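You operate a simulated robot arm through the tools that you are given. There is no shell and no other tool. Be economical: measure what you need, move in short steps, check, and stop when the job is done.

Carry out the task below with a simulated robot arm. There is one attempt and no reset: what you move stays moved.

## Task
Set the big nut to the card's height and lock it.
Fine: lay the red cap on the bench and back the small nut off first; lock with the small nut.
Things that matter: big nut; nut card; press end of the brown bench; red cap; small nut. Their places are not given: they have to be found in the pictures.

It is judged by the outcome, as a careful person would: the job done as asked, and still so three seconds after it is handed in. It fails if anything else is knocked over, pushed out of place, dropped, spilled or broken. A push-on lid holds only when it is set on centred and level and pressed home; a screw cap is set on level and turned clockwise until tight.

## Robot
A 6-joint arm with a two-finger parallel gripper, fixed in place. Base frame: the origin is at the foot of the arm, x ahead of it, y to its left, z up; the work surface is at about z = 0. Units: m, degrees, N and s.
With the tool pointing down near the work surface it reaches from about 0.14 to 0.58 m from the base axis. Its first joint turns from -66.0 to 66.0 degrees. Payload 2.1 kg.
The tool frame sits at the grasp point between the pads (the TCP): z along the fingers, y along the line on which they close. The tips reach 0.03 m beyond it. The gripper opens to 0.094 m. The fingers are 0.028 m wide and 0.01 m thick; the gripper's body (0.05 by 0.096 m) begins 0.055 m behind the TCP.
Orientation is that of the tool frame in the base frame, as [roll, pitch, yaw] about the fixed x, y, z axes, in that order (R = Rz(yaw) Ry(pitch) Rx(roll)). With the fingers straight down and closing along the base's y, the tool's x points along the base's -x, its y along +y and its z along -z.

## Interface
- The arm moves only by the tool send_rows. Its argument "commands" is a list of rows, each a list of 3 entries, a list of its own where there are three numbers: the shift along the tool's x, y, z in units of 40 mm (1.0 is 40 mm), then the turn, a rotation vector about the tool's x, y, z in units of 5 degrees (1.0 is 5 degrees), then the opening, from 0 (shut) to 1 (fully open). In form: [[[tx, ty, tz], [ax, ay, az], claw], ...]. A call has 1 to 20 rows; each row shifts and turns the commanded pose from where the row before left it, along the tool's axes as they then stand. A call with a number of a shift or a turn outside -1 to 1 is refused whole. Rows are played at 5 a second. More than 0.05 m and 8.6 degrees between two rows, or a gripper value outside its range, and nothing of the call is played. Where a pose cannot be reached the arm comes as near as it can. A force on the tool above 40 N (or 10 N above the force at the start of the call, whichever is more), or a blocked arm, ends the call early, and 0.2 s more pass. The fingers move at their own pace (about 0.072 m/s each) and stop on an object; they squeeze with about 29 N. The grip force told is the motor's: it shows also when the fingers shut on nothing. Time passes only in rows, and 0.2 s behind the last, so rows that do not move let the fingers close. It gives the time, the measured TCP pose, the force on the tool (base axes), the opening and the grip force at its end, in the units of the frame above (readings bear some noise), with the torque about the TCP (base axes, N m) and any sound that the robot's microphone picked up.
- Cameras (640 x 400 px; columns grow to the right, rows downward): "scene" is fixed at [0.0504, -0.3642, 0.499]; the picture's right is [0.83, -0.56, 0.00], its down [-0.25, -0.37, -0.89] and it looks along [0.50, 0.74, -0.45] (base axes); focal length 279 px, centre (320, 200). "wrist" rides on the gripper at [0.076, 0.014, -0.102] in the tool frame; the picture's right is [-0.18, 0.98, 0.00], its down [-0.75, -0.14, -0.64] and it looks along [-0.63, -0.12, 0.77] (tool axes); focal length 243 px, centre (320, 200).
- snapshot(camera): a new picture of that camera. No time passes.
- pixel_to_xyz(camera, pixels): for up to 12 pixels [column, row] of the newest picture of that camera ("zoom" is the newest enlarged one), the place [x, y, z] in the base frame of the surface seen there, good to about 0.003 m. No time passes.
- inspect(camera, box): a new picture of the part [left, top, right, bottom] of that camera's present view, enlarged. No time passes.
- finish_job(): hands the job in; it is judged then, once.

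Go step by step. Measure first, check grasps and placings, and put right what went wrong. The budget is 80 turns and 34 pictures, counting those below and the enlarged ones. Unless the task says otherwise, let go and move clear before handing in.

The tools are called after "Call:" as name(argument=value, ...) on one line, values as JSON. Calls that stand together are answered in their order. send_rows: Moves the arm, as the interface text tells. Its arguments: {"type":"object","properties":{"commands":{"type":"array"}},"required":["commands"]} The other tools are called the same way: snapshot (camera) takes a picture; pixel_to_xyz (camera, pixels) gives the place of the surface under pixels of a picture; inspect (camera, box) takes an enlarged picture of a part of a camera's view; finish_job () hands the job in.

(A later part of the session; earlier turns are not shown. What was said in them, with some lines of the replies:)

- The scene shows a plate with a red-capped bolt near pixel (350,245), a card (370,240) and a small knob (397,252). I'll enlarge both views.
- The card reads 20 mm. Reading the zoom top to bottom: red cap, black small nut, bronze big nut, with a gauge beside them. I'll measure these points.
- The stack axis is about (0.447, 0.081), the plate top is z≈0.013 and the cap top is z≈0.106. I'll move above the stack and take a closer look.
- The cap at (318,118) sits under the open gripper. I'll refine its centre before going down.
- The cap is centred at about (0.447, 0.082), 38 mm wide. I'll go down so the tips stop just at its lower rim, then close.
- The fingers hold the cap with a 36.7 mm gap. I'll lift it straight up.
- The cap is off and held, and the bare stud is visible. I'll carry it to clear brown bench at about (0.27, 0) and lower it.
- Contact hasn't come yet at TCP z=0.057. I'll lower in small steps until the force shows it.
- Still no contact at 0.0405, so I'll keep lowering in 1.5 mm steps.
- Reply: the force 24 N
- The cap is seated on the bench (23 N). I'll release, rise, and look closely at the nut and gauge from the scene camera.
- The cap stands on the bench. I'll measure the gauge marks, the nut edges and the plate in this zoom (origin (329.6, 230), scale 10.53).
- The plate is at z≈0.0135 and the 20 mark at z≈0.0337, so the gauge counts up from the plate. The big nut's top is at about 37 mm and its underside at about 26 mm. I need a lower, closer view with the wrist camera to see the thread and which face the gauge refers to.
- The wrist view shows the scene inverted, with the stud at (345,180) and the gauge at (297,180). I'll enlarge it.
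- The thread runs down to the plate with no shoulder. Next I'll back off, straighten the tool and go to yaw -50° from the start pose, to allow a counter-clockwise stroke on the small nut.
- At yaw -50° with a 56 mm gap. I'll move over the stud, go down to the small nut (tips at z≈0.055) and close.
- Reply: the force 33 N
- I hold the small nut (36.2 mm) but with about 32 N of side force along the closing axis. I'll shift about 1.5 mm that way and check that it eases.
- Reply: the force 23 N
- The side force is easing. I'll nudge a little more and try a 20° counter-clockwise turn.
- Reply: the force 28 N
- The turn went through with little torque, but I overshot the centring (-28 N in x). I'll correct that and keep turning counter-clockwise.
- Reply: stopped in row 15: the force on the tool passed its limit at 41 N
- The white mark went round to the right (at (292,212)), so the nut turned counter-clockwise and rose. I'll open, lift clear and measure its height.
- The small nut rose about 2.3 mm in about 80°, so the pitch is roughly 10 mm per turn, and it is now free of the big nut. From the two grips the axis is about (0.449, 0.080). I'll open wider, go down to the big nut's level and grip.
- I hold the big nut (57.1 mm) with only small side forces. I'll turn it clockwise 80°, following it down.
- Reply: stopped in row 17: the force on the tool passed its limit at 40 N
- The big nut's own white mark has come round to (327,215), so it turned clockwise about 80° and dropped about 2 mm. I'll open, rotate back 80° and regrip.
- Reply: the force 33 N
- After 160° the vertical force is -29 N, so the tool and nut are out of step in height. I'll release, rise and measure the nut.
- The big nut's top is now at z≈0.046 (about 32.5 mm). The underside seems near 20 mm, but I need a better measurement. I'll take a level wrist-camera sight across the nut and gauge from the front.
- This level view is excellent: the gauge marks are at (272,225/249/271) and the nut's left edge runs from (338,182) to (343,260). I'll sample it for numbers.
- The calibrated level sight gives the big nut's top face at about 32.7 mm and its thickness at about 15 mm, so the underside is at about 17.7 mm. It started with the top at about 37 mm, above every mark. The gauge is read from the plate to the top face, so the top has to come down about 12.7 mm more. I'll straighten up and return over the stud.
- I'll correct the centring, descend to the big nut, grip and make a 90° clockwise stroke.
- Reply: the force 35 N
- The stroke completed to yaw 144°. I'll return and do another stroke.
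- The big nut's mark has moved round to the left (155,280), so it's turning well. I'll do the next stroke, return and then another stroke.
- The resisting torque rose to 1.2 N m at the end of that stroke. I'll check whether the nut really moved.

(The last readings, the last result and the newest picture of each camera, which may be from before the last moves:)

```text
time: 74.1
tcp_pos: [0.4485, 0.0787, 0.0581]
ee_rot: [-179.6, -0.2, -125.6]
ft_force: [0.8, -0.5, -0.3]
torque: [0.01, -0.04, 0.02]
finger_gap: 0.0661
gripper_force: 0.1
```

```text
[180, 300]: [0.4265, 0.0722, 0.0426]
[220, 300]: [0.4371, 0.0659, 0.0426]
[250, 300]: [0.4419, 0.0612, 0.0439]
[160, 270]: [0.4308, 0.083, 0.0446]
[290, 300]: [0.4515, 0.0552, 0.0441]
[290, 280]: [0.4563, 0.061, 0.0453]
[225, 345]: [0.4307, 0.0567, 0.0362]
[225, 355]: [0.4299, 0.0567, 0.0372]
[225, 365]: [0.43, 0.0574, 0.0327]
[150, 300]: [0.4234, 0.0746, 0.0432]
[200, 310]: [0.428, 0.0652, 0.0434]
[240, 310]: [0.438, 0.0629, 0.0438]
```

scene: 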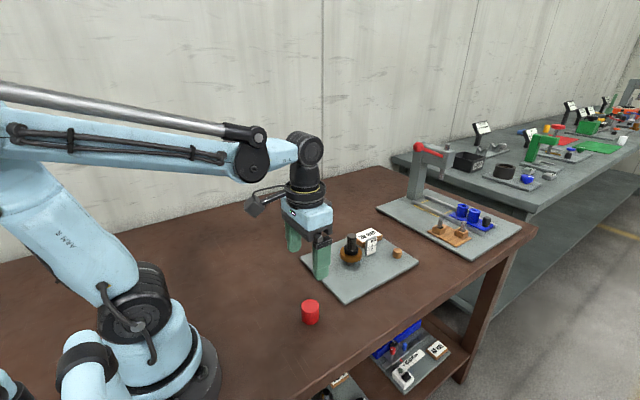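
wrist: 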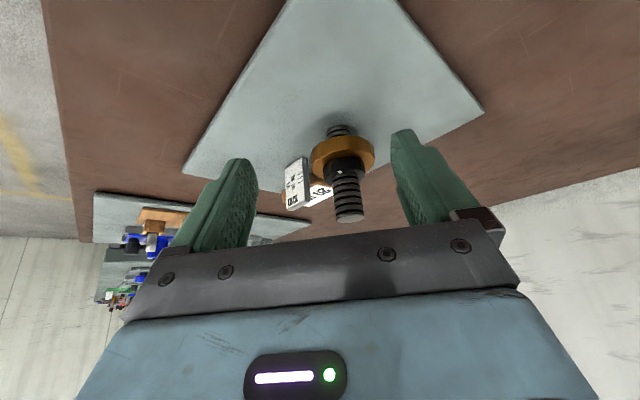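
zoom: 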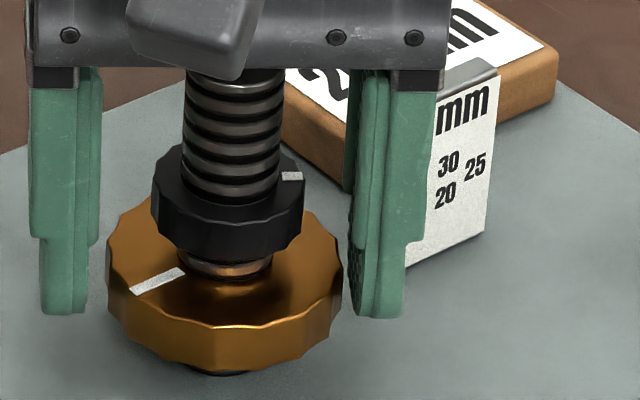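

The mark at (155,280) didn't move, so the nut is at a lower stop with its top at about 30 mm and its underside at about 15 mm. The top face can therefore never reach the 20 or 25 marks, so the gauge must refer to the underside. I have to raise it about 5 mm, or 180° counter-clockwise.

Call:
send_rows(commands=[[[0, 0.03, 0], [0, 0, 1], 0.7], [[0, 0, 0], [0, 0, 1], 0.7], [[0, 0, 0], [0, 0, 1], 0.7], [[0, 0, 0], [0, 0, 1], 0.7], [[0, 0, 0], [0, 0, 1], 0.7], [[0, 0, 0], [0, 0, 1], 0.7], [[0, 0, 0], [0, 0, 1], 0.7], [[0, 0, 0], [0, 0, 1], 0.7], [[0, 0, 0], [0, 0, 1], 0.7], [[0, 0, 0], [0, 0, 1], 0.7], [[0, 0, 0], [0, 0, 1], 0.7], [[0, 0, 0], [0, 0, 1], 0.7], [[0, 0, 0], [0, 0, 1], 0.7], [[0, 0, 0], [0, 0, 1], 0.7], [[0, 0, 0], [0, 0, 1], 0.7], [[0, 0, 0], [0, 0, 1], 0.7], [[0, 0, 0], [0, 0, 1], 0.7], [[0, 0, 0], [0, 0, 1], 0.7], [[0, 0, 0], [0, 0, 0], 0.5], [[0, 0, 0], [0, 0, 0], 0.5]])

Call:
send_rows(commands=[[[0, 0, 0], [0, 0, 0], 0.5], [[0, 0, -0.0035], [0, 0, -1], 0.5], [[0, 0, -0.0035], [0, 0, -1], 0.5], [[0, 0, -0.0035], [0, 0, -1], 0.5], [[0, 0, -0.0035], [0, 0, -1], 0.5], [[0, 0, -0.0035], [0, 0, -1], 0.5], [[0, 0, -0.0035], [0, 0, -1], 0.5], [[0, 0, -0.0035], [0, 0, -1], 0.5], [[0, 0, -0.0035], [0, 0, -1], 0.5], [[0, 0, -0.0035], [0, 0, -1], 0.5], [[0, 0, -0.0035], [0, 0, -1], 0.5], [[0, 0, -0.0035], [0, 0, -1], 0.5], [[0, 0, -0.0035], [0, 0, -1], 0.5], [[0, 0, -0.0035], [0, 0, -1], 0.5], [[0, 0, -0.0035], [0, 0, -1], 0.5], [[0, 0, -0.0035], [0, 0, -1], 0.5], [[0, 0, -0.0035], [0, 0, -1], 0.5], [[0, 0, -0.0035], [0, 0, -1], 0.5], [[0, 0, -0.0035], [0, 0, -1], 0.5], [[0, 0, 0], [0, 0, 0], 0.5]])

```text
time: 78.3
tcp_pos: [0.4469, 0.0818, 0.0574]
ee_rot: [-179.9, 0.5, 144.4]
ft_force: [9.9, 12.1, -4.1]
torque: [0.22, -0.48, 0.09]
finger_gap: 0.0574
gripper_force: 45.1
```

```text
time: 82.5
tcp_pos: [0.4485, 0.0777, 0.0585]
ee_rot: [-179.3, -0.4, -125.7]
ft_force: [3.1, -26.8, 14.9]
torque: [-0.12, -0.1, -0.02]
finger_gap: 0.0574
gripper_force: 45.3
```

The first 90° of raising went smoothly. I'll return with a small recentring and make the second 90°.

Call:
send_rows(commands=[[[0, 0, 0], [0, 0, 0], 0.7], [[-0.05, 0.036, 0], [0, 0, 1], 0.7], [[0, 0, 0], [0, 0, 1], 0.7], [[0, 0, 0], [0, 0, 1], 0.7], [[0, 0, 0], [0, 0, 1], 0.7], [[0, 0, 0], [0, 0, 1], 0.7], [[0, 0, 0], [0, 0, 1], 0.7], [[0, 0, 0], [0, 0, 1], 0.7], [[0, 0, 0], [0, 0, 1], 0.7], [[0, 0, 0], [0, 0, 1], 0.7], [[0, 0, 0], [0, 0, 1], 0.7], [[0, 0, 0], [0, 0, 1], 0.7], [[0, 0, 0], [0, 0, 1], 0.7], [[0, 0, 0], [0, 0, 1], 0.7], [[0, 0, 0], [0, 0, 1], 0.7], [[0, 0, 0], [0, 0, 1], 0.7], [[0, 0, 0], [0, 0, 1], 0.7], [[0, 0, 0], [0, 0, 1], 0.7], [[0, 0, 0], [0, 0, 1], 0.7], [[0, 0, 0], [0, 0, 0], 0.5]])

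Call:
send_rows(commands=[[[0, 0, 0], [0, 0, 0], 0.5], [[0, 0, 0], [0, 0, 0], 0.5], [[0, 0, -0.0035], [0, 0, -1], 0.5], [[0, 0, -0.0035], [0, 0, -1], 0.5], [[0, 0, -0.0035], [0, 0, -1], 0.5], [[0, 0, -0.0035], [0, 0, -1], 0.5], [[0, 0, -0.0035], [0, 0, -1], 0.5], [[0, 0, -0.0035], [0, 0, -1], 0.5], [[0, 0, -0.0035], [0, 0, -1], 0.5], [[0, 0, -0.0035], [0, 0, -1], 0.5], [[0, 0, -0.0035], [0, 0, -1], 0.5], [[0, 0, -0.0035], [0, 0, -1], 0.5], [[0, 0, -0.0035], [0, 0, -1], 0.5], [[0, 0, -0.0035], [0, 0, -1], 0.5], [[0, 0, -0.0035], [0, 0, -1], 0.5], [[0, 0, -0.0035], [0, 0, -1], 0.5], [[0, 0, -0.0035], [0, 0, -1], 0.5], [[0, 0, -0.0035], [0, 0, -1], 0.5], [[0, 0, -0.0035], [0, 0, -1], 0.5], [[0, 0, -0.0035], [0, 0, -1], 0.5]])

```text
time: 86.7
tcp_pos: [0.4466, 0.0832, 0.061]
ee_rot: [-179.6, 0.5, 144.2]
ft_force: [-5.8, -8.4, -0.9]
torque: [-0.21, 0.12, -0.07]
finger_gap: 0.0567
gripper_force: 42.7
```

```text
time: 89.8
tcp_pos: [0.4472, 0.0791, 0.0613]
ee_rot: [-179.1, -0.3, -154.3]
ft_force: [-0.6, -1.1, 4.9]
torque: [0.16, -0.08, -0.04]
finger_gap: 0.0565
gripper_force: 44.8
stopped in row 15: the force on the tool passed its limit at 40 N (the readings are from after the stop); the commanded pose is now the measured one
```

It stopped on force after 61°, and the load has since eased. I'll finish the remaining 28°.

Call:
send_rows(commands=[[[0, 0, -0.0035], [0, 0, -1], 0.5], [[0, 0, -0.0035], [0, 0, -1], 0.5], [[0, 0, -0.0035], [0, 0, -1], 0.5], [[0, 0, -0.0035], [0, 0, -1], 0.5], [[0, 0, -0.0035], [0, 0, -1], 0.5], [[0, 0, -0.0035], [0, 0, -0.7], 0.5], [[0, 0, 0], [0, 0, 0], 0.5]])

Call:
send_rows(commands=[[[0, 0, 0], [0, 0, 0], 0.75], [[0, 0, 0], [0, 0, 0], 0.75], [[0, 0, -0.8], [0, 0, 0], 0.75], [[0, 0, -0.8], [0, 0, 0], 0.75], [[0, 0, -0.65], [0, 0, 0], 0.75], [[0.81, -0.207, 0], [0, 0, 0], 0.9], [[0.81, -0.207, 0], [0, 0, 0], 0.9], [[0.81, -0.207, 0], [0, 0, 0], 0.9]])

Call:
send_rows(commands=[[[0, 0, 0], [0, -1, 0], 0.9], [[0, 0, 0], [0, -1, 0], 0.9], [[0, 0, 0], [0, -1, 0], 0.9], [[0, 0, 0], [0, -1, 0], 0.9], [[0, 0, 0], [0, -1, 0], 0.9], [[0, 0, 0], [0, -1, 0], 0.9], [[0, 0, 0], [0, -1, 0], 0.9], [[0, 0, 0], [0, -1, 0], 0.9], [[0, 0, 0], [0, -1, 0], 0.9], [[0, 0, 0], [0, -1, 0], 0.9], [[0.48, 0, 0.4], [0, 0, 0], 0.9], [[0.48, 0, 0.4], [0, 0, 0], 0.9], [[0.48, 0, 0.4], [0, 0, 0], 0.9], [[0.46, 0, 0.385], [0, 0, 0], 0.9], [[0, 0, 0], [0, 0, 0], 0.9]])

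Call:
inspect(camera="wrist", box=[265, 130, 393, 210])

```text
time: 91.4
tcp_pos: [0.4478, 0.0783, 0.0608]
ee_rot: [-178.9, -0.8, -125.8]
ft_force: [20.5, -19.5, 21.5]
torque: [0.5, -0.37, -0.12]
finger_gap: 0.0563
gripper_force: 44.8
```

```text
time: 93.2
tcp_pos: [0.4105, -0.0131, 0.1527]
ee_rot: [-179.4, -0.9, -125.8]
ft_force: [-0.1, -0.3, -0.2]
torque: [0.04, -0.03, 0.01]
finger_gap: 0.0849
gripper_force: 0.1
```

```text
time: 96.4
tcp_pos: [0.4088, -0.0132, 0.0535]
ee_rot: [-179.0, 49.2, -125.1]
ft_force: [0.0, -0.2, -0.5]
torque: [0.0, 0.02, 0.02]
finger_gap: 0.0847
gripper_force: 0.0
```

```text
5.00 times, centred on (329, 170) of wrist
```

zoom: 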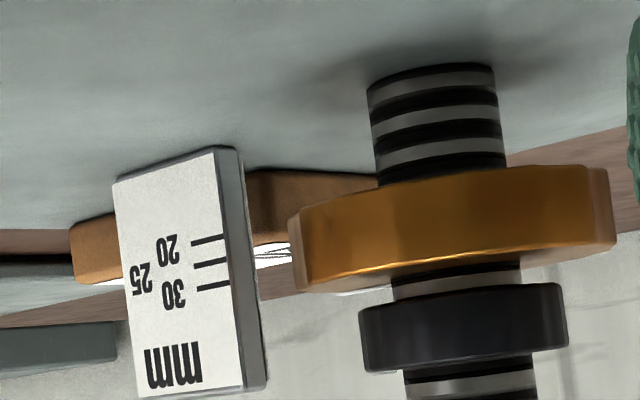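

I now have a full level view with the gap under the nut. I'll zoom tighter to read the underside and the 20 line precisely.

Call:
inspect(camera="wrist", box=[298, 140, 370, 185])

Call:
pixel_to_xyz(camera="wrist", pixels=[[325, 175], [330, 172], [335, 170], [340, 168.5], [345, 167.5], [350, 166.5], [355, 165.8], [360, 165], [365, 164.5], [370, 164.2], [375, 164], [380, 164]])

```text
8.89 times, centred on (334, 162) of wrist
```

zoom: 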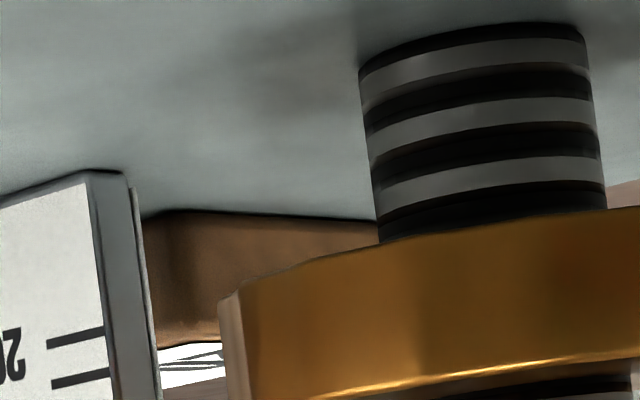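

```text
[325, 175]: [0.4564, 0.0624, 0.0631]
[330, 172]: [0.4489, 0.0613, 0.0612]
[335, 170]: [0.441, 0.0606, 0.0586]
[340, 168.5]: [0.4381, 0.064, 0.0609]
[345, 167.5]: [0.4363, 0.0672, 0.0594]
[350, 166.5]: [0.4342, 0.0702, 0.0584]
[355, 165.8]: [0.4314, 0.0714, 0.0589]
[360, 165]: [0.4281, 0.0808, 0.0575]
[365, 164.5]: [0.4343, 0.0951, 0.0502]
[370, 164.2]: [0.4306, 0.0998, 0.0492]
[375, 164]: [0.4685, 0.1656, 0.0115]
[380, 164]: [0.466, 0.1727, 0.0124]
```

I'll take one tight zoom on the gauge and the nut's left edge to settle the mark-to-plate scale.

Call:
inspect(camera="wrist", box=[292, 156, 348, 191])

Call:
pixel_to_xyz(camera="zoom", pixels=[[350, 180], [390, 165], [430, 155], [470, 145], [510, 135], [550, 130], [150, 60], [160, 190], [165, 250], [165, 300], [600, 130], [620, 250]])

```text
11.43 times, centred on (320, 174) of wrist
```

zoom: 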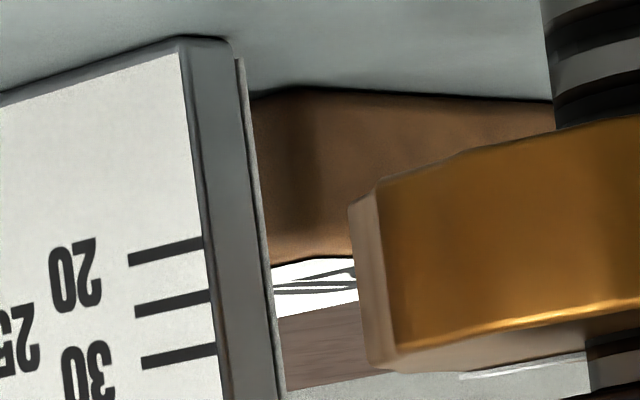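

```text
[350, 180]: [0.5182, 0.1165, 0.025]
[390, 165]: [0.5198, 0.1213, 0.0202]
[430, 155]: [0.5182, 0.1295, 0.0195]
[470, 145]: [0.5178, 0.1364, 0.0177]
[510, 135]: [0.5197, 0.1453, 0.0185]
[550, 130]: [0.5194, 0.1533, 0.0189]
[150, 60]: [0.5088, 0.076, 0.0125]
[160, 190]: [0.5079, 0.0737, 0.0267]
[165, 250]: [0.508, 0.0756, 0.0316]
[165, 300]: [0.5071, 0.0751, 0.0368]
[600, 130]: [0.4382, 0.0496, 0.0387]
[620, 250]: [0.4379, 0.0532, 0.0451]
```

The mark spacing fits the camera model, but my underside estimates still range from 20 to 21.7 mm. I'll tilt 12° more, which puts the camera at the 20 mark's own height and removes parallax.

Call:
send_rows(commands=[[[0, 0, 0], [0, -1, 0], 0.9], [[0, 0, 0], [0, -1, 0], 0.9], [[0, 0, 0], [0, -0.4, 0], 0.9], [[0, 0, 0], [0, 0, 0], 0.9]])

Call:
inspect(camera="wrist", box=[280, 125, 400, 200])

```text
time: 97.4
tcp_pos: [0.4096, -0.0145, 0.0546]
ee_rot: [-178.7, 61.2, -124.6]
ft_force: [-0.3, -0.6, 0.0]
torque: [-0.01, 0.0, 0.03]
finger_gap: 0.0846
gripper_force: 0.2
```

```text
5.33 times, centred on (340, 162) of wrist
```

zoom: 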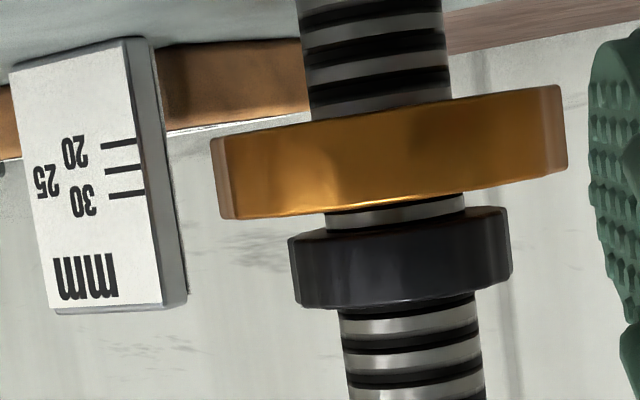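

At this height the nut is edge-on: its underside runs (212,138)–(556,85). Extended level to the gauge it meets about y=152, with the 20 line at 142 and the 25 line at 168. So the underside is about 21.8 mm, and it must come down about 1.8 mm, or about 65° clockwise. I'll go back to the nut.

Call:
send_rows(commands=[[[0, 0, 0], [0, 1, 0], 0.75], [[0, 0, 0], [0, 1, 0], 0.75], [[0, 0, 0], [0, 0.4, 0], 0.75], [[-0.48, 0, -0.4], [0, 0, 0], 0.75], [[-0.48, 0, -0.4], [0, 0, 0], 0.75], [[-0.48, 0, -0.4], [0, 0, 0], 0.75], [[-0.46, 0, -0.385], [0, 0, 0], 0.75], [[0, 0, 0], [0, 1, 0], 0.75], [[0, 0, 0], [0, 1, 0], 0.75], [[0, 0, 0], [0, 1, 0], 0.75], [[0, 0, 0], [0, 1, 0], 0.75], [[0, 0, 0], [0, 1, 0], 0.75], [[0, 0, 0], [0, 1, 0], 0.75], [[0, 0, 0], [0, 1, 0], 0.75], [[0, 0, 0], [0, 1, 0], 0.75], [[0, 0, 0], [0, 1, 0], 0.75], [[0, 0, 0], [0.25, 0.8, 0], 0.75], [[0, 0, 0], [0, 0, 0], 0.75]])

```text
time: 101.2
tcp_pos: [0.4102, -0.0114, 0.1526]
ee_rot: [-178.2, 0.1, -125.8]
ft_force: [0.1, 0.4, 0.0]
torque: [0.02, -0.03, -0.02]
finger_gap: 0.0704
gripper_force: 0.1
```

I'll level the tool, move over the nut, grip and turn clockwise 65°.

Call:
send_rows(commands=[[[-0.81, 0.185, 0], [-0.36, 0, 0], 0.75], [[-0.81, 0.185, 0], [0, 0, 0], 0.75], [[-0.81, 0.185, 0], [0, 0, 0], 0.75], [[0, 0, 0], [0, 0, 0], 0.75], [[0, 0, 0.7], [0, 0, 0], 0.75], [[0, 0, 0.7], [0, 0, 0], 0.75], [[0, 0, 0.7], [0, 0, 0], 0.75], [[0, 0, 0.04], [0, 0, 0], 0.75], [[0, 0, 0], [0, 0, 0], 0.5], [[0, 0, 0], [0, 0, 0], 0.5], [[0, 0, 0], [0, 0, 0], 0.5]])

Call:
send_rows(commands=[[[0, 0, 0.0035], [0, 0, 1], 0.5], [[0, 0, 0.0035], [0, 0, 1], 0.5], [[0, 0, 0.0035], [0, 0, 1], 0.5], [[0, 0, 0.0035], [0, 0, 1], 0.5], [[0, 0, 0.0035], [0, 0, 1], 0.5], [[0, 0, 0.0035], [0, 0, 1], 0.5], [[0, 0, 0.0035], [0, 0, 1], 0.5], [[0, 0, 0.0035], [0, 0, 1], 0.5], [[0, 0, 0.0035], [0, 0, 1], 0.5], [[0, 0, 0.0035], [0, 0, 1], 0.5], [[0, 0, 0.0035], [0, 0, 1], 0.5], [[0, 0, 0.0035], [0, 0, 1], 0.5], [[0, 0, 0.0035], [0, 0, 1], 0.5], [[0, 0, 0], [0, 0, 0], 0.5]])

```text
time: 103.6
tcp_pos: [0.4476, 0.0779, 0.0675]
ee_rot: [-179.7, 0.3, -126.0]
ft_force: [9.7, -3.8, -9.3]
torque: [-0.4, -0.14, -0.05]
finger_gap: 0.0563
gripper_force: 44.8
```

```text
time: 106.6
tcp_pos: [0.4486, 0.0797, 0.0652]
ee_rot: [179.8, -0.1, 169.1]
ft_force: [-22.5, 6.7, -14.9]
torque: [0.03, 0.27, 0.03]
finger_gap: 0.0564
gripper_force: 44.6
```

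The turn of 65° is done. I'll release, rise, and return to the level view to verify.

Call:
send_rows(commands=[[[0, 0, 0], [0, 0, 0], 0.75], [[0, 0, 0], [0, 0, 0], 0.75], [[0, 0, -0.75], [0, 0, 0], 0.75], [[0, 0, -0.75], [0, 0, 0], 0.75], [[0, 0, -0.65], [0, 0, 0], 0.75], [[0, 0, 0], [0, 0, -1], 0.75], [[0, 0, 0], [0, 0, -1], 0.75], [[0, 0, 0], [0, 0, -1], 0.75], [[0, 0, 0], [0, 0, -1], 0.75], [[0, 0, 0], [0, 0, -1], 0.75], [[0, 0, 0], [0, 0, -1], 0.75], [[0, 0, 0], [0, 0, -1], 0.75], [[0, 0, 0], [0, 0, -1], 0.75], [[0, 0, 0], [0, 0, -1], 0.75], [[0, 0, 0], [0, 0, -1], 0.75], [[0, 0, 0], [0, 0, -1], 0.75], [[0, 0, 0], [0, 0, -1], 0.75], [[0, 0, 0], [0, 0, -1], 0.75]])

Call:
send_rows(commands=[[[0.81, -0.185, 0], [0, 0, 0], 0.9], [[0.81, -0.185, 0], [0, 0, 0], 0.9], [[0.81, -0.185, 0], [0, 0, 0], 0.9], [[0, 0, 0], [0, -1, 0], 0.9], [[0, 0, 0], [0, -1, 0], 0.9], [[0, 0, 0], [0, -1, 0], 0.9], [[0, 0, 0], [0, -1, 0], 0.9], [[0, 0, 0], [0, -1, 0], 0.9], [[0, 0, 0], [0, -1, 0], 0.9], [[0, 0, 0], [0, -1, 0], 0.9], [[0, 0, 0], [0, -1, 0], 0.9], [[0, 0, 0], [0, -1, 0], 0.9], [[0, 0, 0], [0, -1, 0], 0.9], [[0.48, 0, 0.4], [0, 0, 0], 0.9], [[0.48, 0, 0.4], [0, 0, 0], 0.9], [[0.48, 0, 0.4], [0, 0, 0], 0.9], [[0.46, 0, 0.385], [0, 0, 0], 0.9], [[0, 0, 0], [0, -1, 0], 0.9], [[0, 0, 0], [0, -1, 0], 0.9], [[0, 0, 0], [0, -0.4, 0], 0.9]])

Call:
inspect(camera="wrist", box=[290, 130, 390, 192])

```text
time: 110.4
tcp_pos: [0.4502, 0.0801, 0.152]
ee_rot: [-179.9, 0.3, -125.7]
ft_force: [0.0, -1.1, 0.4]
torque: [0.0, -0.01, 0.03]
finger_gap: 0.0706
gripper_force: 0.0
```

```text
time: 114.6
tcp_pos: [0.4112, -0.0135, 0.0529]
ee_rot: [-179.8, 62.3, -125.6]
ft_force: [0.3, 0.2, -0.5]
torque: [0.01, 0.02, -0.01]
finger_gap: 0.0844
gripper_force: 0.1
```

```text
6.40 times, centred on (340, 161) of wrist
```

zoom: 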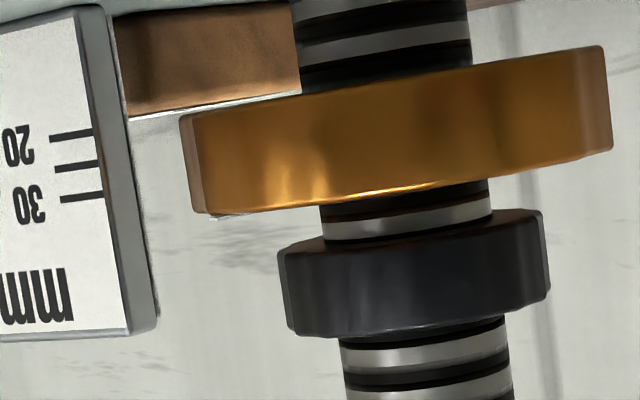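

The underside line, (181,115)–(603,46), is straight and meets the gauge at y≈129. The 20 line is at 131 and the 25 line at 162, so the underside is at about 20 mm (19.7–20). Now for the small nut, which sits about 6 mm above. I'll go back over the stud and grip it.

Call:
send_rows(commands=[[[0, 0, 0], [0, 1, 0], 0.6], [[0, 0, 0], [0, 1, 0], 0.6], [[0, 0, 0], [0, 0.4, 0], 0.6], [[-0.48, 0, -0.4], [0, 0, 0], 0.6], [[-0.48, 0, -0.4], [0, 0, 0], 0.6], [[-0.48, 0, -0.4], [0, 0, 0], 0.6], [[-0.46, 0, -0.385], [0, 0, 0], 0.6], [[0, 0, 0], [0, 1, 0], 0.6], [[0, 0, 0], [0, 1, 0], 0.6], [[0, 0, 0], [0, 1, 0], 0.6], [[0, 0, 0], [0, 1, 0], 0.6], [[0, 0, 0], [0, 1, 0], 0.6], [[0, 0, 0], [0, 1, 0], 0.6], [[0, 0, 0], [0, 1, 0], 0.6], [[0, 0, 0], [0, 1, 0], 0.6], [[0, 0, 0], [0, 1, 0], 0.6], [[0, 0, 0], [0, 1, 0], 0.6], [[-0.81, 0.185, 0], [0, 0, 0], 0.6], [[-0.81, 0.185, 0], [0, 0, 0], 0.6], [[-0.81, 0.185, 0], [0, 0, 0], 0.6]])

Call:
send_rows(commands=[[[0, 0, 0], [0, 0, 0], 0.6], [[0, 0, 0.7], [0, 0, 0], 0.6], [[0, 0, 0.7], [0, 0, 0], 0.6], [[0, 0, 0.2], [0, 0, 0], 0.6], [[0, 0, 0], [0, 0, 0], 0.25], [[0, 0, 0], [0, 0, 0], 0.25], [[0, 0, 0], [0, 0, 0], 0.25]])

```text
time: 118.8
tcp_pos: [0.4485, 0.0798, 0.152]
ee_rot: [-179.9, 0.2, -125.9]
ft_force: [0.3, 0.8, 0.3]
torque: [0.01, -0.01, 0.01]
finger_gap: 0.0566
gripper_force: 0.0
```

```text
time: 120.4
tcp_pos: [0.4489, 0.0799, 0.089]
ee_rot: [-179.8, 0.2, -126.0]
ft_force: [12.5, -4.0, -5.7]
torque: [-0.07, -0.21, 0.01]
finger_gap: 0.0359
gripper_force: 45.2
```

The small nut is gripped (35.9 mm, TCP z 0.089). I'll do a clockwise 90° stroke, return, and another stroke.

Call:
send_rows(commands=[[[0, 0, 0.0035], [0, 0, 1], 0.25], [[0, 0, 0.0035], [0, 0, 1], 0.25], [[0, 0, 0.0035], [0, 0, 1], 0.25], [[0, 0, 0.0035], [0, 0, 1], 0.25], [[0, 0, 0.0035], [0, 0, 1], 0.25], [[0, 0, 0.0035], [0, 0, 1], 0.25], [[0, 0, 0.0035], [0, 0, 1], 0.25], [[0, 0, 0.0035], [0, 0, 1], 0.25], [[0, 0, 0.0035], [0, 0, 1], 0.25], [[0, 0, 0.0035], [0, 0, 1], 0.25], [[0, 0, 0.0035], [0, 0, 1], 0.25], [[0, 0, 0.0035], [0, 0, 1], 0.25], [[0, 0, 0.0035], [0, 0, 1], 0.25], [[0, 0, 0.0035], [0, 0, 1], 0.25], [[0, 0, 0.0035], [0, 0, 1], 0.25], [[0, 0, 0.0035], [0, 0, 1], 0.25], [[0, 0, 0.0035], [0, 0, 1], 0.25], [[0, 0, 0.0035], [0, 0, 1], 0.25]])

Call:
send_rows(commands=[[[0, 0, 0], [0, 0, 0], 0.55], [[0, 0, 0], [0, 0, -1], 0.55], [[0, 0, 0], [0, 0, -1], 0.55], [[0, 0, 0], [0, 0, -1], 0.55], [[0, 0, 0], [0, 0, -1], 0.55], [[0, 0, 0], [0, 0, -1], 0.55], [[0, 0, 0], [0, 0, -1], 0.55], [[0, 0, 0], [0, 0, -1], 0.55], [[0, 0, 0], [0, 0, -1], 0.55], [[0, 0, 0], [0, 0, -1], 0.55], [[0, 0, 0], [0, 0, -1], 0.55], [[0, 0, 0], [0, 0, -1], 0.55], [[0, 0, 0], [0, 0, -1], 0.55], [[0, 0, 0], [0, 0, -1], 0.55], [[0, 0, 0], [0, 0, -1], 0.55], [[0, 0, 0], [0, 0, -1], 0.55], [[0, 0, 0], [0, 0, -1], 0.55], [[0, 0, 0], [0, 0, -1], 0.55], [[0, 0, 0], [0, 0, -1], 0.55], [[0, 0, 0], [0, 0, 0], 0.55]])

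```text
time: 124.2
tcp_pos: [0.4493, 0.0807, 0.0867]
ee_rot: [179.6, 0.0, 144.1]
ft_force: [5.6, 15.7, -18.7]
torque: [-0.27, -0.95, 0.05]
finger_gap: 0.0364
gripper_force: 45.2
```

```text
time: 128.4
tcp_pos: [0.4503, 0.0795, 0.0865]
ee_rot: [-179.9, 0.2, -125.7]
ft_force: [0.2, 0.4, 0.0]
torque: [0.0, -0.05, -0.02]
finger_gap: 0.0517
gripper_force: 0.0
```

That went smoothly. I'll regrip, do a second stroke and return.

Call:
send_rows(commands=[[[0, 0, 0], [0, 0, 0], 0.25], [[0, 0, 0], [0, 0, 0], 0.25], [[0, 0, 0.0035], [0, 0, 1], 0.25], [[0, 0, 0.0035], [0, 0, 1], 0.25], [[0, 0, 0.0035], [0, 0, 1], 0.25], [[0, 0, 0.0035], [0, 0, 1], 0.25], [[0, 0, 0.0035], [0, 0, 1], 0.25], [[0, 0, 0.0035], [0, 0, 1], 0.25], [[0, 0, 0.0035], [0, 0, 1], 0.25], [[0, 0, 0.0035], [0, 0, 1], 0.25], [[0, 0, 0.0035], [0, 0, 1], 0.25], [[0, 0, 0.0035], [0, 0, 1], 0.25], [[0, 0, 0.0035], [0, 0, 1], 0.25], [[0, 0, 0.0035], [0, 0, 1], 0.25], [[0, 0, 0.0035], [0, 0, 1], 0.25], [[0, 0, 0.0035], [0, 0, 1], 0.25], [[0, 0, 0.0035], [0, 0, 1], 0.25], [[0, 0, 0.0035], [0, 0, 1], 0.25], [[0, 0, 0.0035], [0, 0, 1], 0.25], [[0, 0, 0.0035], [0, 0, 1], 0.25]])

Call:
send_rows(commands=[[[0, 0, 0], [0, 0, 0], 0.55], [[0, 0, 0], [0, 0, -1], 0.55], [[0, 0, 0], [0, 0, -1], 0.55], [[0, 0, 0], [0, 0, -1], 0.55], [[0, 0, 0], [0, 0, -1], 0.55], [[0, 0, 0], [0, 0, -1], 0.55], [[0, 0, 0], [0, 0, -1], 0.55], [[0, 0, 0], [0, 0, -1], 0.55], [[0, 0, 0], [0, 0, -1], 0.55], [[0, 0, 0], [0, 0, -1], 0.55], [[0, 0, 0], [0, 0, -1], 0.55], [[0, 0, 0], [0, 0, -1], 0.55], [[0, 0, 0], [0, 0, -1], 0.55], [[0, 0, 0], [0, 0, -1], 0.55], [[0, 0, 0], [0, 0, -1], 0.55], [[0, 0, 0], [0, 0, -1], 0.55], [[0, 0, 0], [0, 0, -1], 0.55], [[0, 0, 0], [0, 0, -1], 0.55], [[0, 0, 0], [0, 0, -1], 0.55], [[0, 0, 0], [0, 0, 0], 0.55]])

```text
time: 132.7
tcp_pos: [0.4497, 0.0802, 0.0846]
ee_rot: [179.6, 0.0, 144.2]
ft_force: [0.7, 0.8, -11.7]
torque: [0.21, 0.33, 0.0]
finger_gap: 0.0358
gripper_force: 45.3
stopped in row 20: the force on the tool passed its limit at 40 N (the readings are from after the stop); the commanded pose is now the measured one
```

```text
time: 136.9
tcp_pos: [0.4499, 0.0805, 0.0843]
ee_rot: [180.0, 0.4, -125.7]
ft_force: [0.4, -0.4, -0.3]
torque: [-0.01, 0.01, -0.02]
finger_gap: 0.0522
gripper_force: 0.1
```

That's 180° done, with about 1–1.5 mm left. I'll continue in a shorter stroke and watch the torque.

Call:
send_rows(commands=[[[0, 0, 0], [0, 0, 0], 0.25], [[0, 0, 0], [0, 0, 0], 0.25], [[0, 0, 0.004], [0, 0, 1], 0.25], [[0, 0, 0.004], [0, 0, 1], 0.25], [[0, 0, 0.004], [0, 0, 1], 0.25], [[0, 0, 0.004], [0, 0, 1], 0.25], [[0, 0, 0.004], [0, 0, 1], 0.25], [[0, 0, 0.004], [0, 0, 1], 0.25], [[0, 0, 0.004], [0, 0, 1], 0.25], [[0, 0, 0.004], [0, 0, 1], 0.25], [[0, 0, 0], [0, 0, 0], 0.25]])

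Call:
inspect(camera="scene", box=[334, 230, 386, 268])

```text
time: 139.3
tcp_pos: [0.4493, 0.0806, 0.0841]
ee_rot: [179.8, 0.5, -166.0]
ft_force: [12.9, -6.8, -4.9]
torque: [-0.25, -0.76, -0.01]
finger_gap: 0.0362
gripper_force: 45.3
```

```text
10.53 times, centred on (360, 249) of scene
```

zoom: 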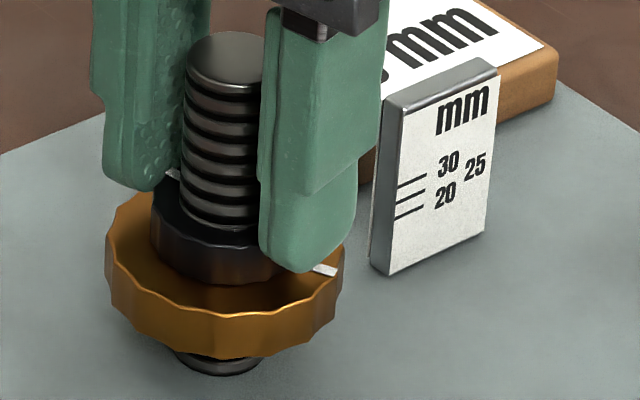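

The small nut is nearly down. The big nut's mark is at (325,270), which I'll use as a reference. Continuing clockwise until the torque rises.

Call:
send_rows(commands=[[[0, 0, 0.004], [0, 0, 1], 0.25], [[0, 0, 0.004], [0, 0, 1], 0.25], [[0, 0, 0.004], [0, 0, 1], 0.25], [[0, 0, 0.004], [0, 0, 1], 0.25], [[0, 0, 0], [0, 0, 0], 0.25]])

Call:
send_rows(commands=[[[0, 0, 0.004], [0, 0, 1], 0.25], [[0, 0, 0.004], [0, 0, 1], 0.25], [[0, 0, 0.004], [0, 0, 1], 0.25], [[0, 0, 0.004], [0, 0, 1], 0.25], [[0, 0, 0], [0, 0, 0], 0.25]])

```text
time: 140.5
tcp_pos: [0.4492, 0.0794, 0.082]
ee_rot: [179.6, 0.2, 174.1]
ft_force: [-1.2, -2.9, 24.0]
torque: [-0.24, 0.09, -0.1]
finger_gap: 0.0362
gripper_force: 44.6
```

```text
time: 141.7
tcp_pos: [0.4488, 0.0796, 0.0808]
ee_rot: [179.6, 0.1, 154.0]
ft_force: [4.4, 4.8, -10.6]
torque: [-0.08, -0.05, -0.02]
finger_gap: 0.036
gripper_force: 44.7
```

No torque yet after 260°. Continuing.

Call:
send_rows(commands=[[[0, 0, 0.0035], [0, 0, 1], 0.25], [[0, 0, 0.0035], [0, 0, 1], 0.25], [[0, 0, 0.0035], [0, 0, 1], 0.25], [[0, 0, 0.0035], [0, 0, 1], 0.25], [[0, 0, 0], [0, 0, 0], 0.25]])

Call:
send_rows(commands=[[[0, 0, 0.0035], [0, 0, 1], 0.25], [[0, 0, 0.0035], [0, 0, 1], 0.25], [[0, 0, 0.0035], [0, 0, 1], 0.25], [[0, 0, 0.0035], [0, 0, 1], 0.25], [[0, 0, 0], [0, 0, 0], 0.25]])

Call:
inspect(camera="scene", box=[334, 230, 386, 268])

```text
time: 142.9
tcp_pos: [0.4494, 0.0797, 0.0806]
ee_rot: [179.6, 0.0, 134.1]
ft_force: [1.3, 7.9, -11.3]
torque: [-0.34, -0.21, -0.02]
finger_gap: 0.0357
gripper_force: 45.7
```

```text
time: 144.1
tcp_pos: [0.4499, 0.0797, 0.0804]
ee_rot: [179.6, -0.3, 114.0]
ft_force: [7.5, 7.0, -30.4]
torque: [-0.03, -0.28, 0.01]
finger_gap: 0.0357
gripper_force: 45.0
```

```text
10.53 times, centred on (360, 249) of scene
```

zoom: 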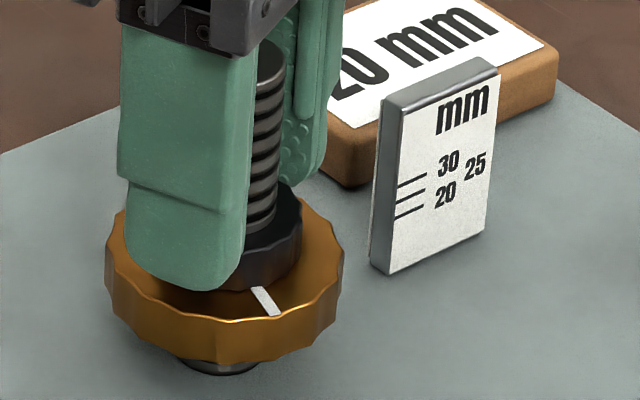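

The big nut's mark moved from (325,270) to (265,300), so the small nut made contact and dragged the big nut about 44° (1.2 mm) down. I'll release, regrip the big nut and turn it back up 45° against the small nut, watching the torque.

Call:
send_rows(commands=[[[0, 0, 0], [0, 0, 0], 0.75], [[0, 0, -0.05], [0, 0, 0], 0.75], [[0, 0, 0], [0, 0, -1], 0.75], [[0, 0, 0], [0, 0, -1], 0.75], [[0, 0, 0], [0, 0, -1], 0.75], [[0, 0, 0], [0, 0, -1], 0.75], [[0, 0, 0], [0, 0, -1], 0.75], [[0, 0, 0], [0, 0, -1], 0.75], [[0, 0, 0.23], [0, 0, 0], 0.75], [[0, 0, 0.23], [0, 0, 0], 0.75], [[0, 0, 0], [0, 0, 0], 0.5], [[0, 0, 0], [0, 0, 0], 0.5], [[0, 0, 0], [0, 0, 0], 0.5]])

Call:
send_rows(commands=[[[0, 0, -0.0035], [0, 0, -1], 0.5], [[0, 0, -0.0035], [0, 0, -1], 0.5], [[0, 0, -0.0035], [0, 0, -1], 0.5], [[0, 0, -0.0035], [0, 0, -1], 0.5], [[0, 0, -0.0035], [0, 0, -1], 0.5], [[0, 0, 0], [0, 0, 0], 0.5]])

```text
time: 146.9
tcp_pos: [0.4502, 0.0798, 0.0645]
ee_rot: [179.7, 0.0, 144.3]
ft_force: [2.6, 2.8, 5.1]
torque: [-0.12, 0.28, -0.03]
finger_gap: 0.057
gripper_force: 45.1
```

```text
time: 148.3
tcp_pos: [0.45, 0.0803, 0.0641]
ee_rot: [179.7, 0.2, 169.4]
ft_force: [0.3, 2.9, 8.4]
torque: [0.17, -0.33, 0.07]
finger_gap: 0.0567
gripper_force: 44.8
```

No jamming. I'll finish the 45° and take the level view, which shows both the height and the contact.

Call:
send_rows(commands=[[[0, 0, -0.0035], [0, 0, -1], 0.5], [[0, 0, -0.0035], [0, 0, -1], 0.5], [[0, 0, -0.0035], [0, 0, -1], 0.5], [[0, 0, -0.0035], [0, 0, -1], 0.5], [[0, 0, 0], [0, 0, 0], 0.5], [[0, 0, 0], [0, 0, 0], 0.75], [[0, 0, 0], [0, 0, 0], 0.75], [[0, 0, -0.8], [0, 0, 0], 0.75], [[0, 0, -0.8], [0, 0, 0], 0.75], [[0, 0, -0.6], [0, 0, 0], 0.75], [[0, 0, 0], [0, 0, -1], 0.75], [[0, 0, 0], [0, 0, -1], 0.75], [[0, 0, 0], [0, 0, -1], 0.75], [[0, 0, 0], [0, 0, -1], 0.75], [[0, 0, 0], [0, 0, -1], 0.75], [[0, 0, 0], [0, 0, -1], 0.75], [[0, 0, 0], [0, 0, -1], 0.75], [[0, 0, 0], [0, 0, -1], 0.75], [[0, 0, 0], [0, 0, -1], 0.75]])

Call:
send_rows(commands=[[[0.81, -0.185, 0], [0, 0, 0], 0.9], [[0.81, -0.185, 0], [0, 0, 0], 0.9], [[0.81, -0.185, 0], [0, 0, 0], 0.9], [[0, 0, 0], [0, -1, 0], 0.9], [[0, 0, 0], [0, -1, 0], 0.9], [[0, 0, 0], [0, -1, 0], 0.9], [[0, 0, 0], [0, -1, 0], 0.9], [[0, 0, 0], [0, -1, 0], 0.9], [[0, 0, 0], [0, -1, 0], 0.9], [[0, 0, 0], [0, -1, 0], 0.9], [[0, 0, 0], [0, -1, 0], 0.9], [[0, 0, 0], [0, -1, 0], 0.9], [[0, 0, 0], [0, -1, 0], 0.9], [[0.48, 0, 0.4], [0, 0, 0], 0.9], [[0.48, 0, 0.4], [0, 0, 0], 0.9], [[0.48, 0, 0.4], [0, 0, 0], 0.9], [[0.46, 0, 0.385], [0, 0, 0], 0.9], [[0, 0, 0], [0, -1, 0], 0.9], [[0, 0, 0], [0, -1, 0], 0.9], [[0, 0, 0], [0, -0.4, 0], 0.9]])

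Call:
inspect(camera="wrist", box=[290, 130, 390, 192])

```text
time: 152.3
tcp_pos: [0.4498, 0.0797, 0.1525]
ee_rot: [-180.0, 0.3, -125.7]
ft_force: [-0.7, -0.3, -0.6]
torque: [0.02, 0.0, 0.02]
finger_gap: 0.0704
gripper_force: 0.0
```

```text
time: 156.5
tcp_pos: [0.4101, -0.0109, 0.0542]
ee_rot: [-180.0, 62.4, -125.8]
ft_force: [0.4, -0.4, -0.5]
torque: [-0.02, -0.02, -0.01]
finger_gap: 0.0847
gripper_force: 0.0
```

```text
6.40 times, centred on (340, 161) of wrist
```

zoom: 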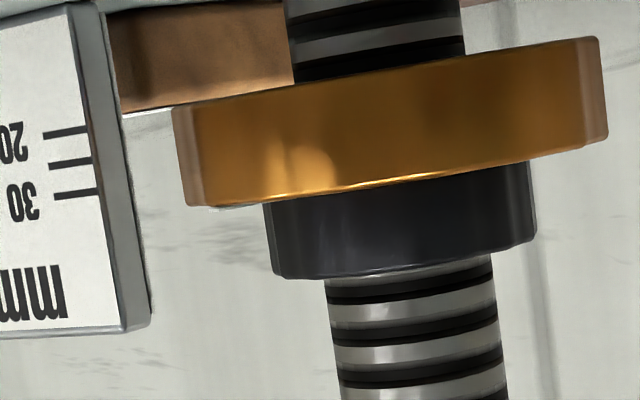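

The small nut now bears flush on the big nut. The underside line, (173,107)–(597,37), meets the gauge at y≈121 against the 20 line at 128, so it is at about 18.9 mm. I need +1.1 mm, so I'll raise the pair by turning the big nut counter-clockwise about 48°. Then I'll nip the small nut clockwise about 8°.

Call:
send_rows(commands=[[[0, 0, 0], [0, 1, 0], 0.75], [[0, 0, 0], [0, 1, 0], 0.75], [[0, 0, 0], [0, 0.4, 0], 0.75], [[-0.48, 0, -0.4], [0, 0, 0], 0.75], [[-0.48, 0, -0.4], [0, 0, 0], 0.75], [[-0.48, 0, -0.4], [0, 0, 0], 0.75], [[-0.46, 0, -0.385], [0, 0, 0], 0.75], [[0, 0, 0], [0, 1, 0], 0.75], [[0, 0, 0], [0, 1, 0], 0.75], [[0, 0, 0], [0, 1, 0], 0.75], [[0, 0, 0], [0, 1, 0], 0.75], [[0, 0, 0], [0, 1, 0], 0.75], [[0, 0, 0], [0, 1, 0], 0.75], [[0, 0, 0], [0, 1, 0], 0.75], [[0, 0, 0], [0, 1, 0], 0.75], [[0, 0, 0], [0, 1, 0], 0.75], [[0, 0, 0], [0, 1, 0], 0.75], [[-0.81, 0.185, 0], [0, 0, 0], 0.75], [[-0.81, 0.185, 0], [0, 0, 0], 0.75], [[-0.81, 0.185, 0], [0, 0, 0], 0.75]])

Call:
send_rows(commands=[[[0, 0, 0], [0, 0, 1], 0.75], [[0, 0, 0], [0, 0, 1], 0.75], [[0, 0, 0], [0, 0, 1], 0.75], [[0, 0, 0], [0, 0, 1], 0.75], [[0, 0, 0], [0, 0, 1], 0.75], [[0, 0, 0], [0, 0, 1], 0.75], [[0, 0, 0], [0, 0, 1], 0.75], [[0, 0, 0], [0, 0, 1], 0.75], [[0, 0, 0], [0, 0, 1], 0.75], [[0, 0, 0], [0, 0, 1], 0.75], [[0, 0, 0.55], [0, 0, 0], 0.75], [[0, 0, 0.55], [0, 0, 0], 0.75], [[0, 0, 0.55], [0, 0, 0], 0.75], [[0, 0, 0.55], [0, 0, 0], 0.75], [[0, 0, 0], [0, 0, 0], 0.5], [[0, 0, 0], [0, 0, 0], 0.5], [[0, 0, 0], [0, 0, 0], 0.5]])

Call:
send_rows(commands=[[[0, 0, -0.0035], [0, 0, -1], 0.5], [[0, 0, -0.0035], [0, 0, -1], 0.5], [[0, 0, -0.0035], [0, 0, -1], 0.5], [[0, 0, -0.0035], [0, 0, -1], 0.5], [[0, 0, -0.0035], [0, 0, -1], 0.5], [[0, 0, -0.0035], [0, 0, -1], 0.5], [[0, 0, -0.0035], [0, 0, -1], 0.5], [[0, 0, -0.0035], [0, 0, -1], 0.5], [[0, 0, -0.0035], [0, 0, -1], 0.5], [[0, 0, 0], [0, 0, -0.6], 0.5], [[0, 0, 0], [0, 0, 0], 0.5]])

```text
time: 160.7
tcp_pos: [0.4488, 0.0806, 0.1517]
ee_rot: [180.0, 0.3, -125.8]
ft_force: [0.6, 0.0, 0.2]
torque: [0.02, 0.0, 0.0]
finger_gap: 0.0705
gripper_force: 0.2
```

```text
time: 164.3
tcp_pos: [0.4511, 0.0799, 0.065]
ee_rot: [179.9, 0.2, -175.9]
ft_force: [1.6, -11.3, 4.8]
torque: [-0.72, 0.08, -0.03]
finger_gap: 0.0571
gripper_force: 44.9
```

```text
time: 166.7
tcp_pos: [0.4503, 0.0803, 0.0667]
ee_rot: [-179.9, 0.4, -127.8]
ft_force: [5.9, -7.0, 17.7]
torque: [0.25, -0.04, -0.02]
finger_gap: 0.0565
gripper_force: 45.1
```

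The pair was raised 48° smoothly. Next I'll go up to the small nut, grip it and nip it clockwise, watching the torque.

Call:
send_rows(commands=[[[0, 0, 0], [0, 0, 0], 0.75], [[0, 0, 0], [0, 0, 0], 0.75], [[0, 0, -0.42], [0, 0, 0], 0.75], [[0, 0, 0], [0, 0, 0], 0.25], [[0, 0, 0], [0, 0, 0], 0.25], [[0, 0, 0], [0, 0, 0], 0.25], [[0, 0, 0], [0, 0, 0], 0.25]])

Call:
send_rows(commands=[[[0, 0, 0.0035], [0, 0, 1], 0.25], [[0, 0, 0.002], [0, 0, 0.6], 0.25]])

```text
time: 168.3
tcp_pos: [0.4491, 0.0801, 0.0827]
ee_rot: [-179.9, 0.4, -127.7]
ft_force: [-2.0, 0.1, 2.9]
torque: [0.04, -0.12, 0.01]
finger_gap: 0.0363
gripper_force: 45.5
```

```text
time: 168.9
tcp_pos: [0.4499, 0.0797, 0.0823]
ee_rot: [179.9, 0.3, -135.9]
ft_force: [-7.3, 1.0, 7.6]
torque: [0.0, -0.26, 0.0]
finger_gap: 0.036
gripper_force: 45.2
```

The nip to 8° is done. I'll release and check height and contact in the level view.

Call:
send_rows(commands=[[[0, 0, 0], [0, 0, 0], 0.6], [[0, 0, 0], [0, 0, 0], 0.7], [[0, 0, -0.6], [0, 0, 0], 0.75], [[0, 0, -0.6], [0, 0, 0], 0.75], [[0, 0, -0.54], [0, 0, 0], 0.75], [[0, 0, 0], [0, 0, -1], 0.75], [[0, 0, 0], [0, 0, -1], 0.75], [[0, 0, 0], [0, 0, 0], 0.75]])

Call:
send_rows(commands=[[[0.81, -0.185, 0], [0, 0, 0], 0.9], [[0.81, -0.185, 0], [0, 0, 0], 0.9], [[0.81, -0.185, 0], [0, 0, 0], 0.9], [[0, 0, 0], [0, -1, 0], 0.9], [[0, 0, 0], [0, -1, 0], 0.9], [[0, 0, 0], [0, -1, 0], 0.9], [[0, 0, 0], [0, -1, 0], 0.9], [[0, 0, 0], [0, -1, 0], 0.9], [[0, 0, 0], [0, -1, 0], 0.9], [[0, 0, 0], [0, -1, 0], 0.9], [[0, 0, 0], [0, -1, 0], 0.9], [[0, 0, 0], [0, -1, 0], 0.9], [[0, 0, 0], [0, -1, 0], 0.9], [[0.48, 0, 0.4], [0, 0, 0], 0.9], [[0.48, 0, 0.4], [0, 0, 0], 0.9], [[0.48, 0, 0.4], [0, 0, 0], 0.9], [[0.46, 0, 0.385], [0, 0, 0], 0.9], [[0, 0, 0], [0, -1, 0], 0.9], [[0, 0, 0], [0, -1, 0], 0.9], [[0, 0, 0], [0, -0.4, 0], 0.9]])

Call:
inspect(camera="wrist", box=[290, 130, 390, 192])

```text
time: 170.7
tcp_pos: [0.4492, 0.079, 0.1524]
ee_rot: [-180.0, 0.5, -125.7]
ft_force: [0.2, -0.3, 0.5]
torque: [0.0, 0.0, -0.01]
finger_gap: 0.0704
gripper_force: 0.1
```

```text
time: 174.9
tcp_pos: [0.4112, -0.0121, 0.0533]
ee_rot: [-179.9, 62.4, -125.9]
ft_force: [0.4, -0.5, -0.8]
torque: [-0.03, 0.0, 0.0]
finger_gap: 0.0846
gripper_force: 0.1
```

```text
6.40 times, centred on (340, 161) of wrist
```

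zoom: 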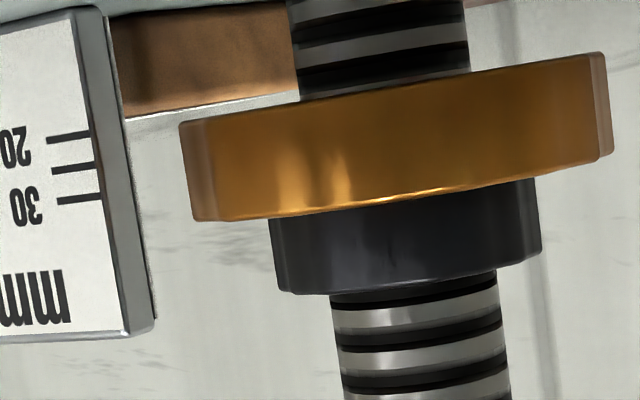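

The nuts are flush, and the underside meets the gauge at about 136.5 against the 20 line at 133, so about 20.5 mm. A further 18–20° clockwise on the small nut will tighten it and bring the pair to about 20.0.

Call:
send_rows(commands=[[[0, 0, 0], [0, 1, 0], 0.75], [[0, 0, 0], [0, 1, 0], 0.75], [[0, 0, 0], [0, 0.4, 0], 0.75], [[-0.48, 0, -0.4], [0, 0, 0], 0.75], [[-0.48, 0, -0.4], [0, 0, 0], 0.75], [[-0.48, 0, -0.4], [0, 0, 0], 0.75], [[-0.46, 0, -0.385], [0, 0, 0], 0.75], [[0, 0, 0], [0, 1, 0], 0.75], [[0, 0, 0], [0, 1, 0], 0.75], [[0, 0, 0], [0, 1, 0], 0.75], [[0, 0, 0], [0, 1, 0], 0.75], [[0, 0, 0], [0, 1, 0], 0.75], [[0, 0, 0], [0, 1, 0], 0.75], [[0, 0, 0], [0, 1, 0], 0.75], [[0, 0, 0], [0, 1, 0], 0.75], [[0, 0, 0], [0, 1, 0], 0.75], [[0, 0, 0], [0, 1, 0], 0.75], [[-0.81, 0.185, 0], [0, 0, 0], 0.6], [[-0.81, 0.185, 0], [0, 0, 0], 0.6], [[-0.81, 0.185, 0], [0, 0, 0], 0.6]])

Call:
send_rows(commands=[[[0, 0, 0], [0, 0, 0], 0.6], [[0, 0, 0.6], [0, 0, 0], 0.6], [[0, 0, 0.6], [0, 0, 0], 0.6], [[0, 0, 0.53], [0, 0, 0], 0.6], [[0, 0, 0], [0, 0, 0], 0.25], [[0, 0, 0], [0, 0, 0], 0.25], [[0, 0, 0], [0, 0, 0], 0.25]])

Call:
send_rows(commands=[[[0, 0, 0.0035], [0, 0, 1], 0.25], [[0, 0, 0.0035], [0, 0, 1], 0.25], [[0, 0, 0.0035], [0, 0, 1], 0.25], [[0, 0, 0.0035], [0, 0, 0.8], 0.25]])

```text
time: 179.1
tcp_pos: [0.4504, 0.081, 0.1508]
ee_rot: [180.0, 0.3, -125.8]
ft_force: [-0.4, -0.2, -0.1]
torque: [0.02, 0.0, -0.02]
finger_gap: 0.0563
gripper_force: 0.0
```

```text
time: 180.7
tcp_pos: [0.4497, 0.0798, 0.0816]
ee_rot: [-179.9, 0.4, -125.8]
ft_force: [3.3, -1.2, -1.3]
torque: [-0.07, 0.13, -0.04]
finger_gap: 0.0366
gripper_force: 44.8
```

```text
time: 181.7
tcp_pos: [0.4492, 0.0797, 0.0835]
ee_rot: [180.0, 0.5, -144.9]
ft_force: [14.0, 2.9, -2.1]
torque: [-0.43, -0.29, -0.01]
finger_gap: 0.0366
gripper_force: 44.8
```

The final nip is done. I'll open, rise well clear and take a last overall picture.

Call:
send_rows(commands=[[[0, 0, 0], [0, 0, 0], 0.6], [[0, 0, 0], [0, 0, 0], 0.6], [[0, 0, -0.7], [0, 0, 0], 0.6], [[0, 0, -0.9], [0, 0, 0], 0.6], [[0, 0, -0.9], [0, 0, 0], 0.6], [[0, 0, -0.9], [0, 0, 0], 0.6], [[0.6, 0, -0.5], [0, 0, 0], 0.6], [[0.6, 0, -0.5], [0, 0, 0], 0.6], [[0, 0, 0], [0, 0, 0], 0.6]])

Call:
inspect(camera="scene", box=[290, 215, 420, 325])

```text
time: 183.7
tcp_pos: [0.408, 0.0505, 0.2558]
ee_rot: [179.9, 0.3, -144.9]
ft_force: [0.2, 0.4, -1.0]
torque: [0.02, 0.0, 0.0]
finger_gap: 0.0565
gripper_force: 0.1
```

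```text
3.64 times, centred on (355, 270) of scene
```

zoom: 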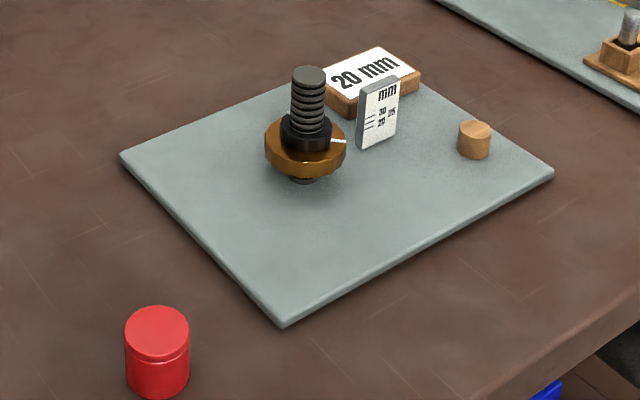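

The last picture shows the nuts bearing on each other, the cap standing on the bench, and the card, gauge and peg undisturbed, with the arm clear. I'm handing in.

Call:
finish_job()

```text
The job is handed in.
```

I set the big nut's underside to about 20 mm on the gauge and ran the small nut down tight against it. The red cap is on the bench, and nothing else was moved.

- **Which face:** Nothing visible says which face of the nut the card's 20 mm refers to. I used the underside because the nut hits a lower stop with its top face still at about 30 mm.
- **Height:** My last level sight read about 20.5 mm. I then turned the small nut a final 19° clockwise, which should have brought it to about 20.0 mm. I had no pictures left for another level sight.
- **Lock:** The nuts looked flush, but I felt no clear rise in torque. Tightening the small nut had earlier turned the big nut with it, so I can't confirm how firmly it is locked.
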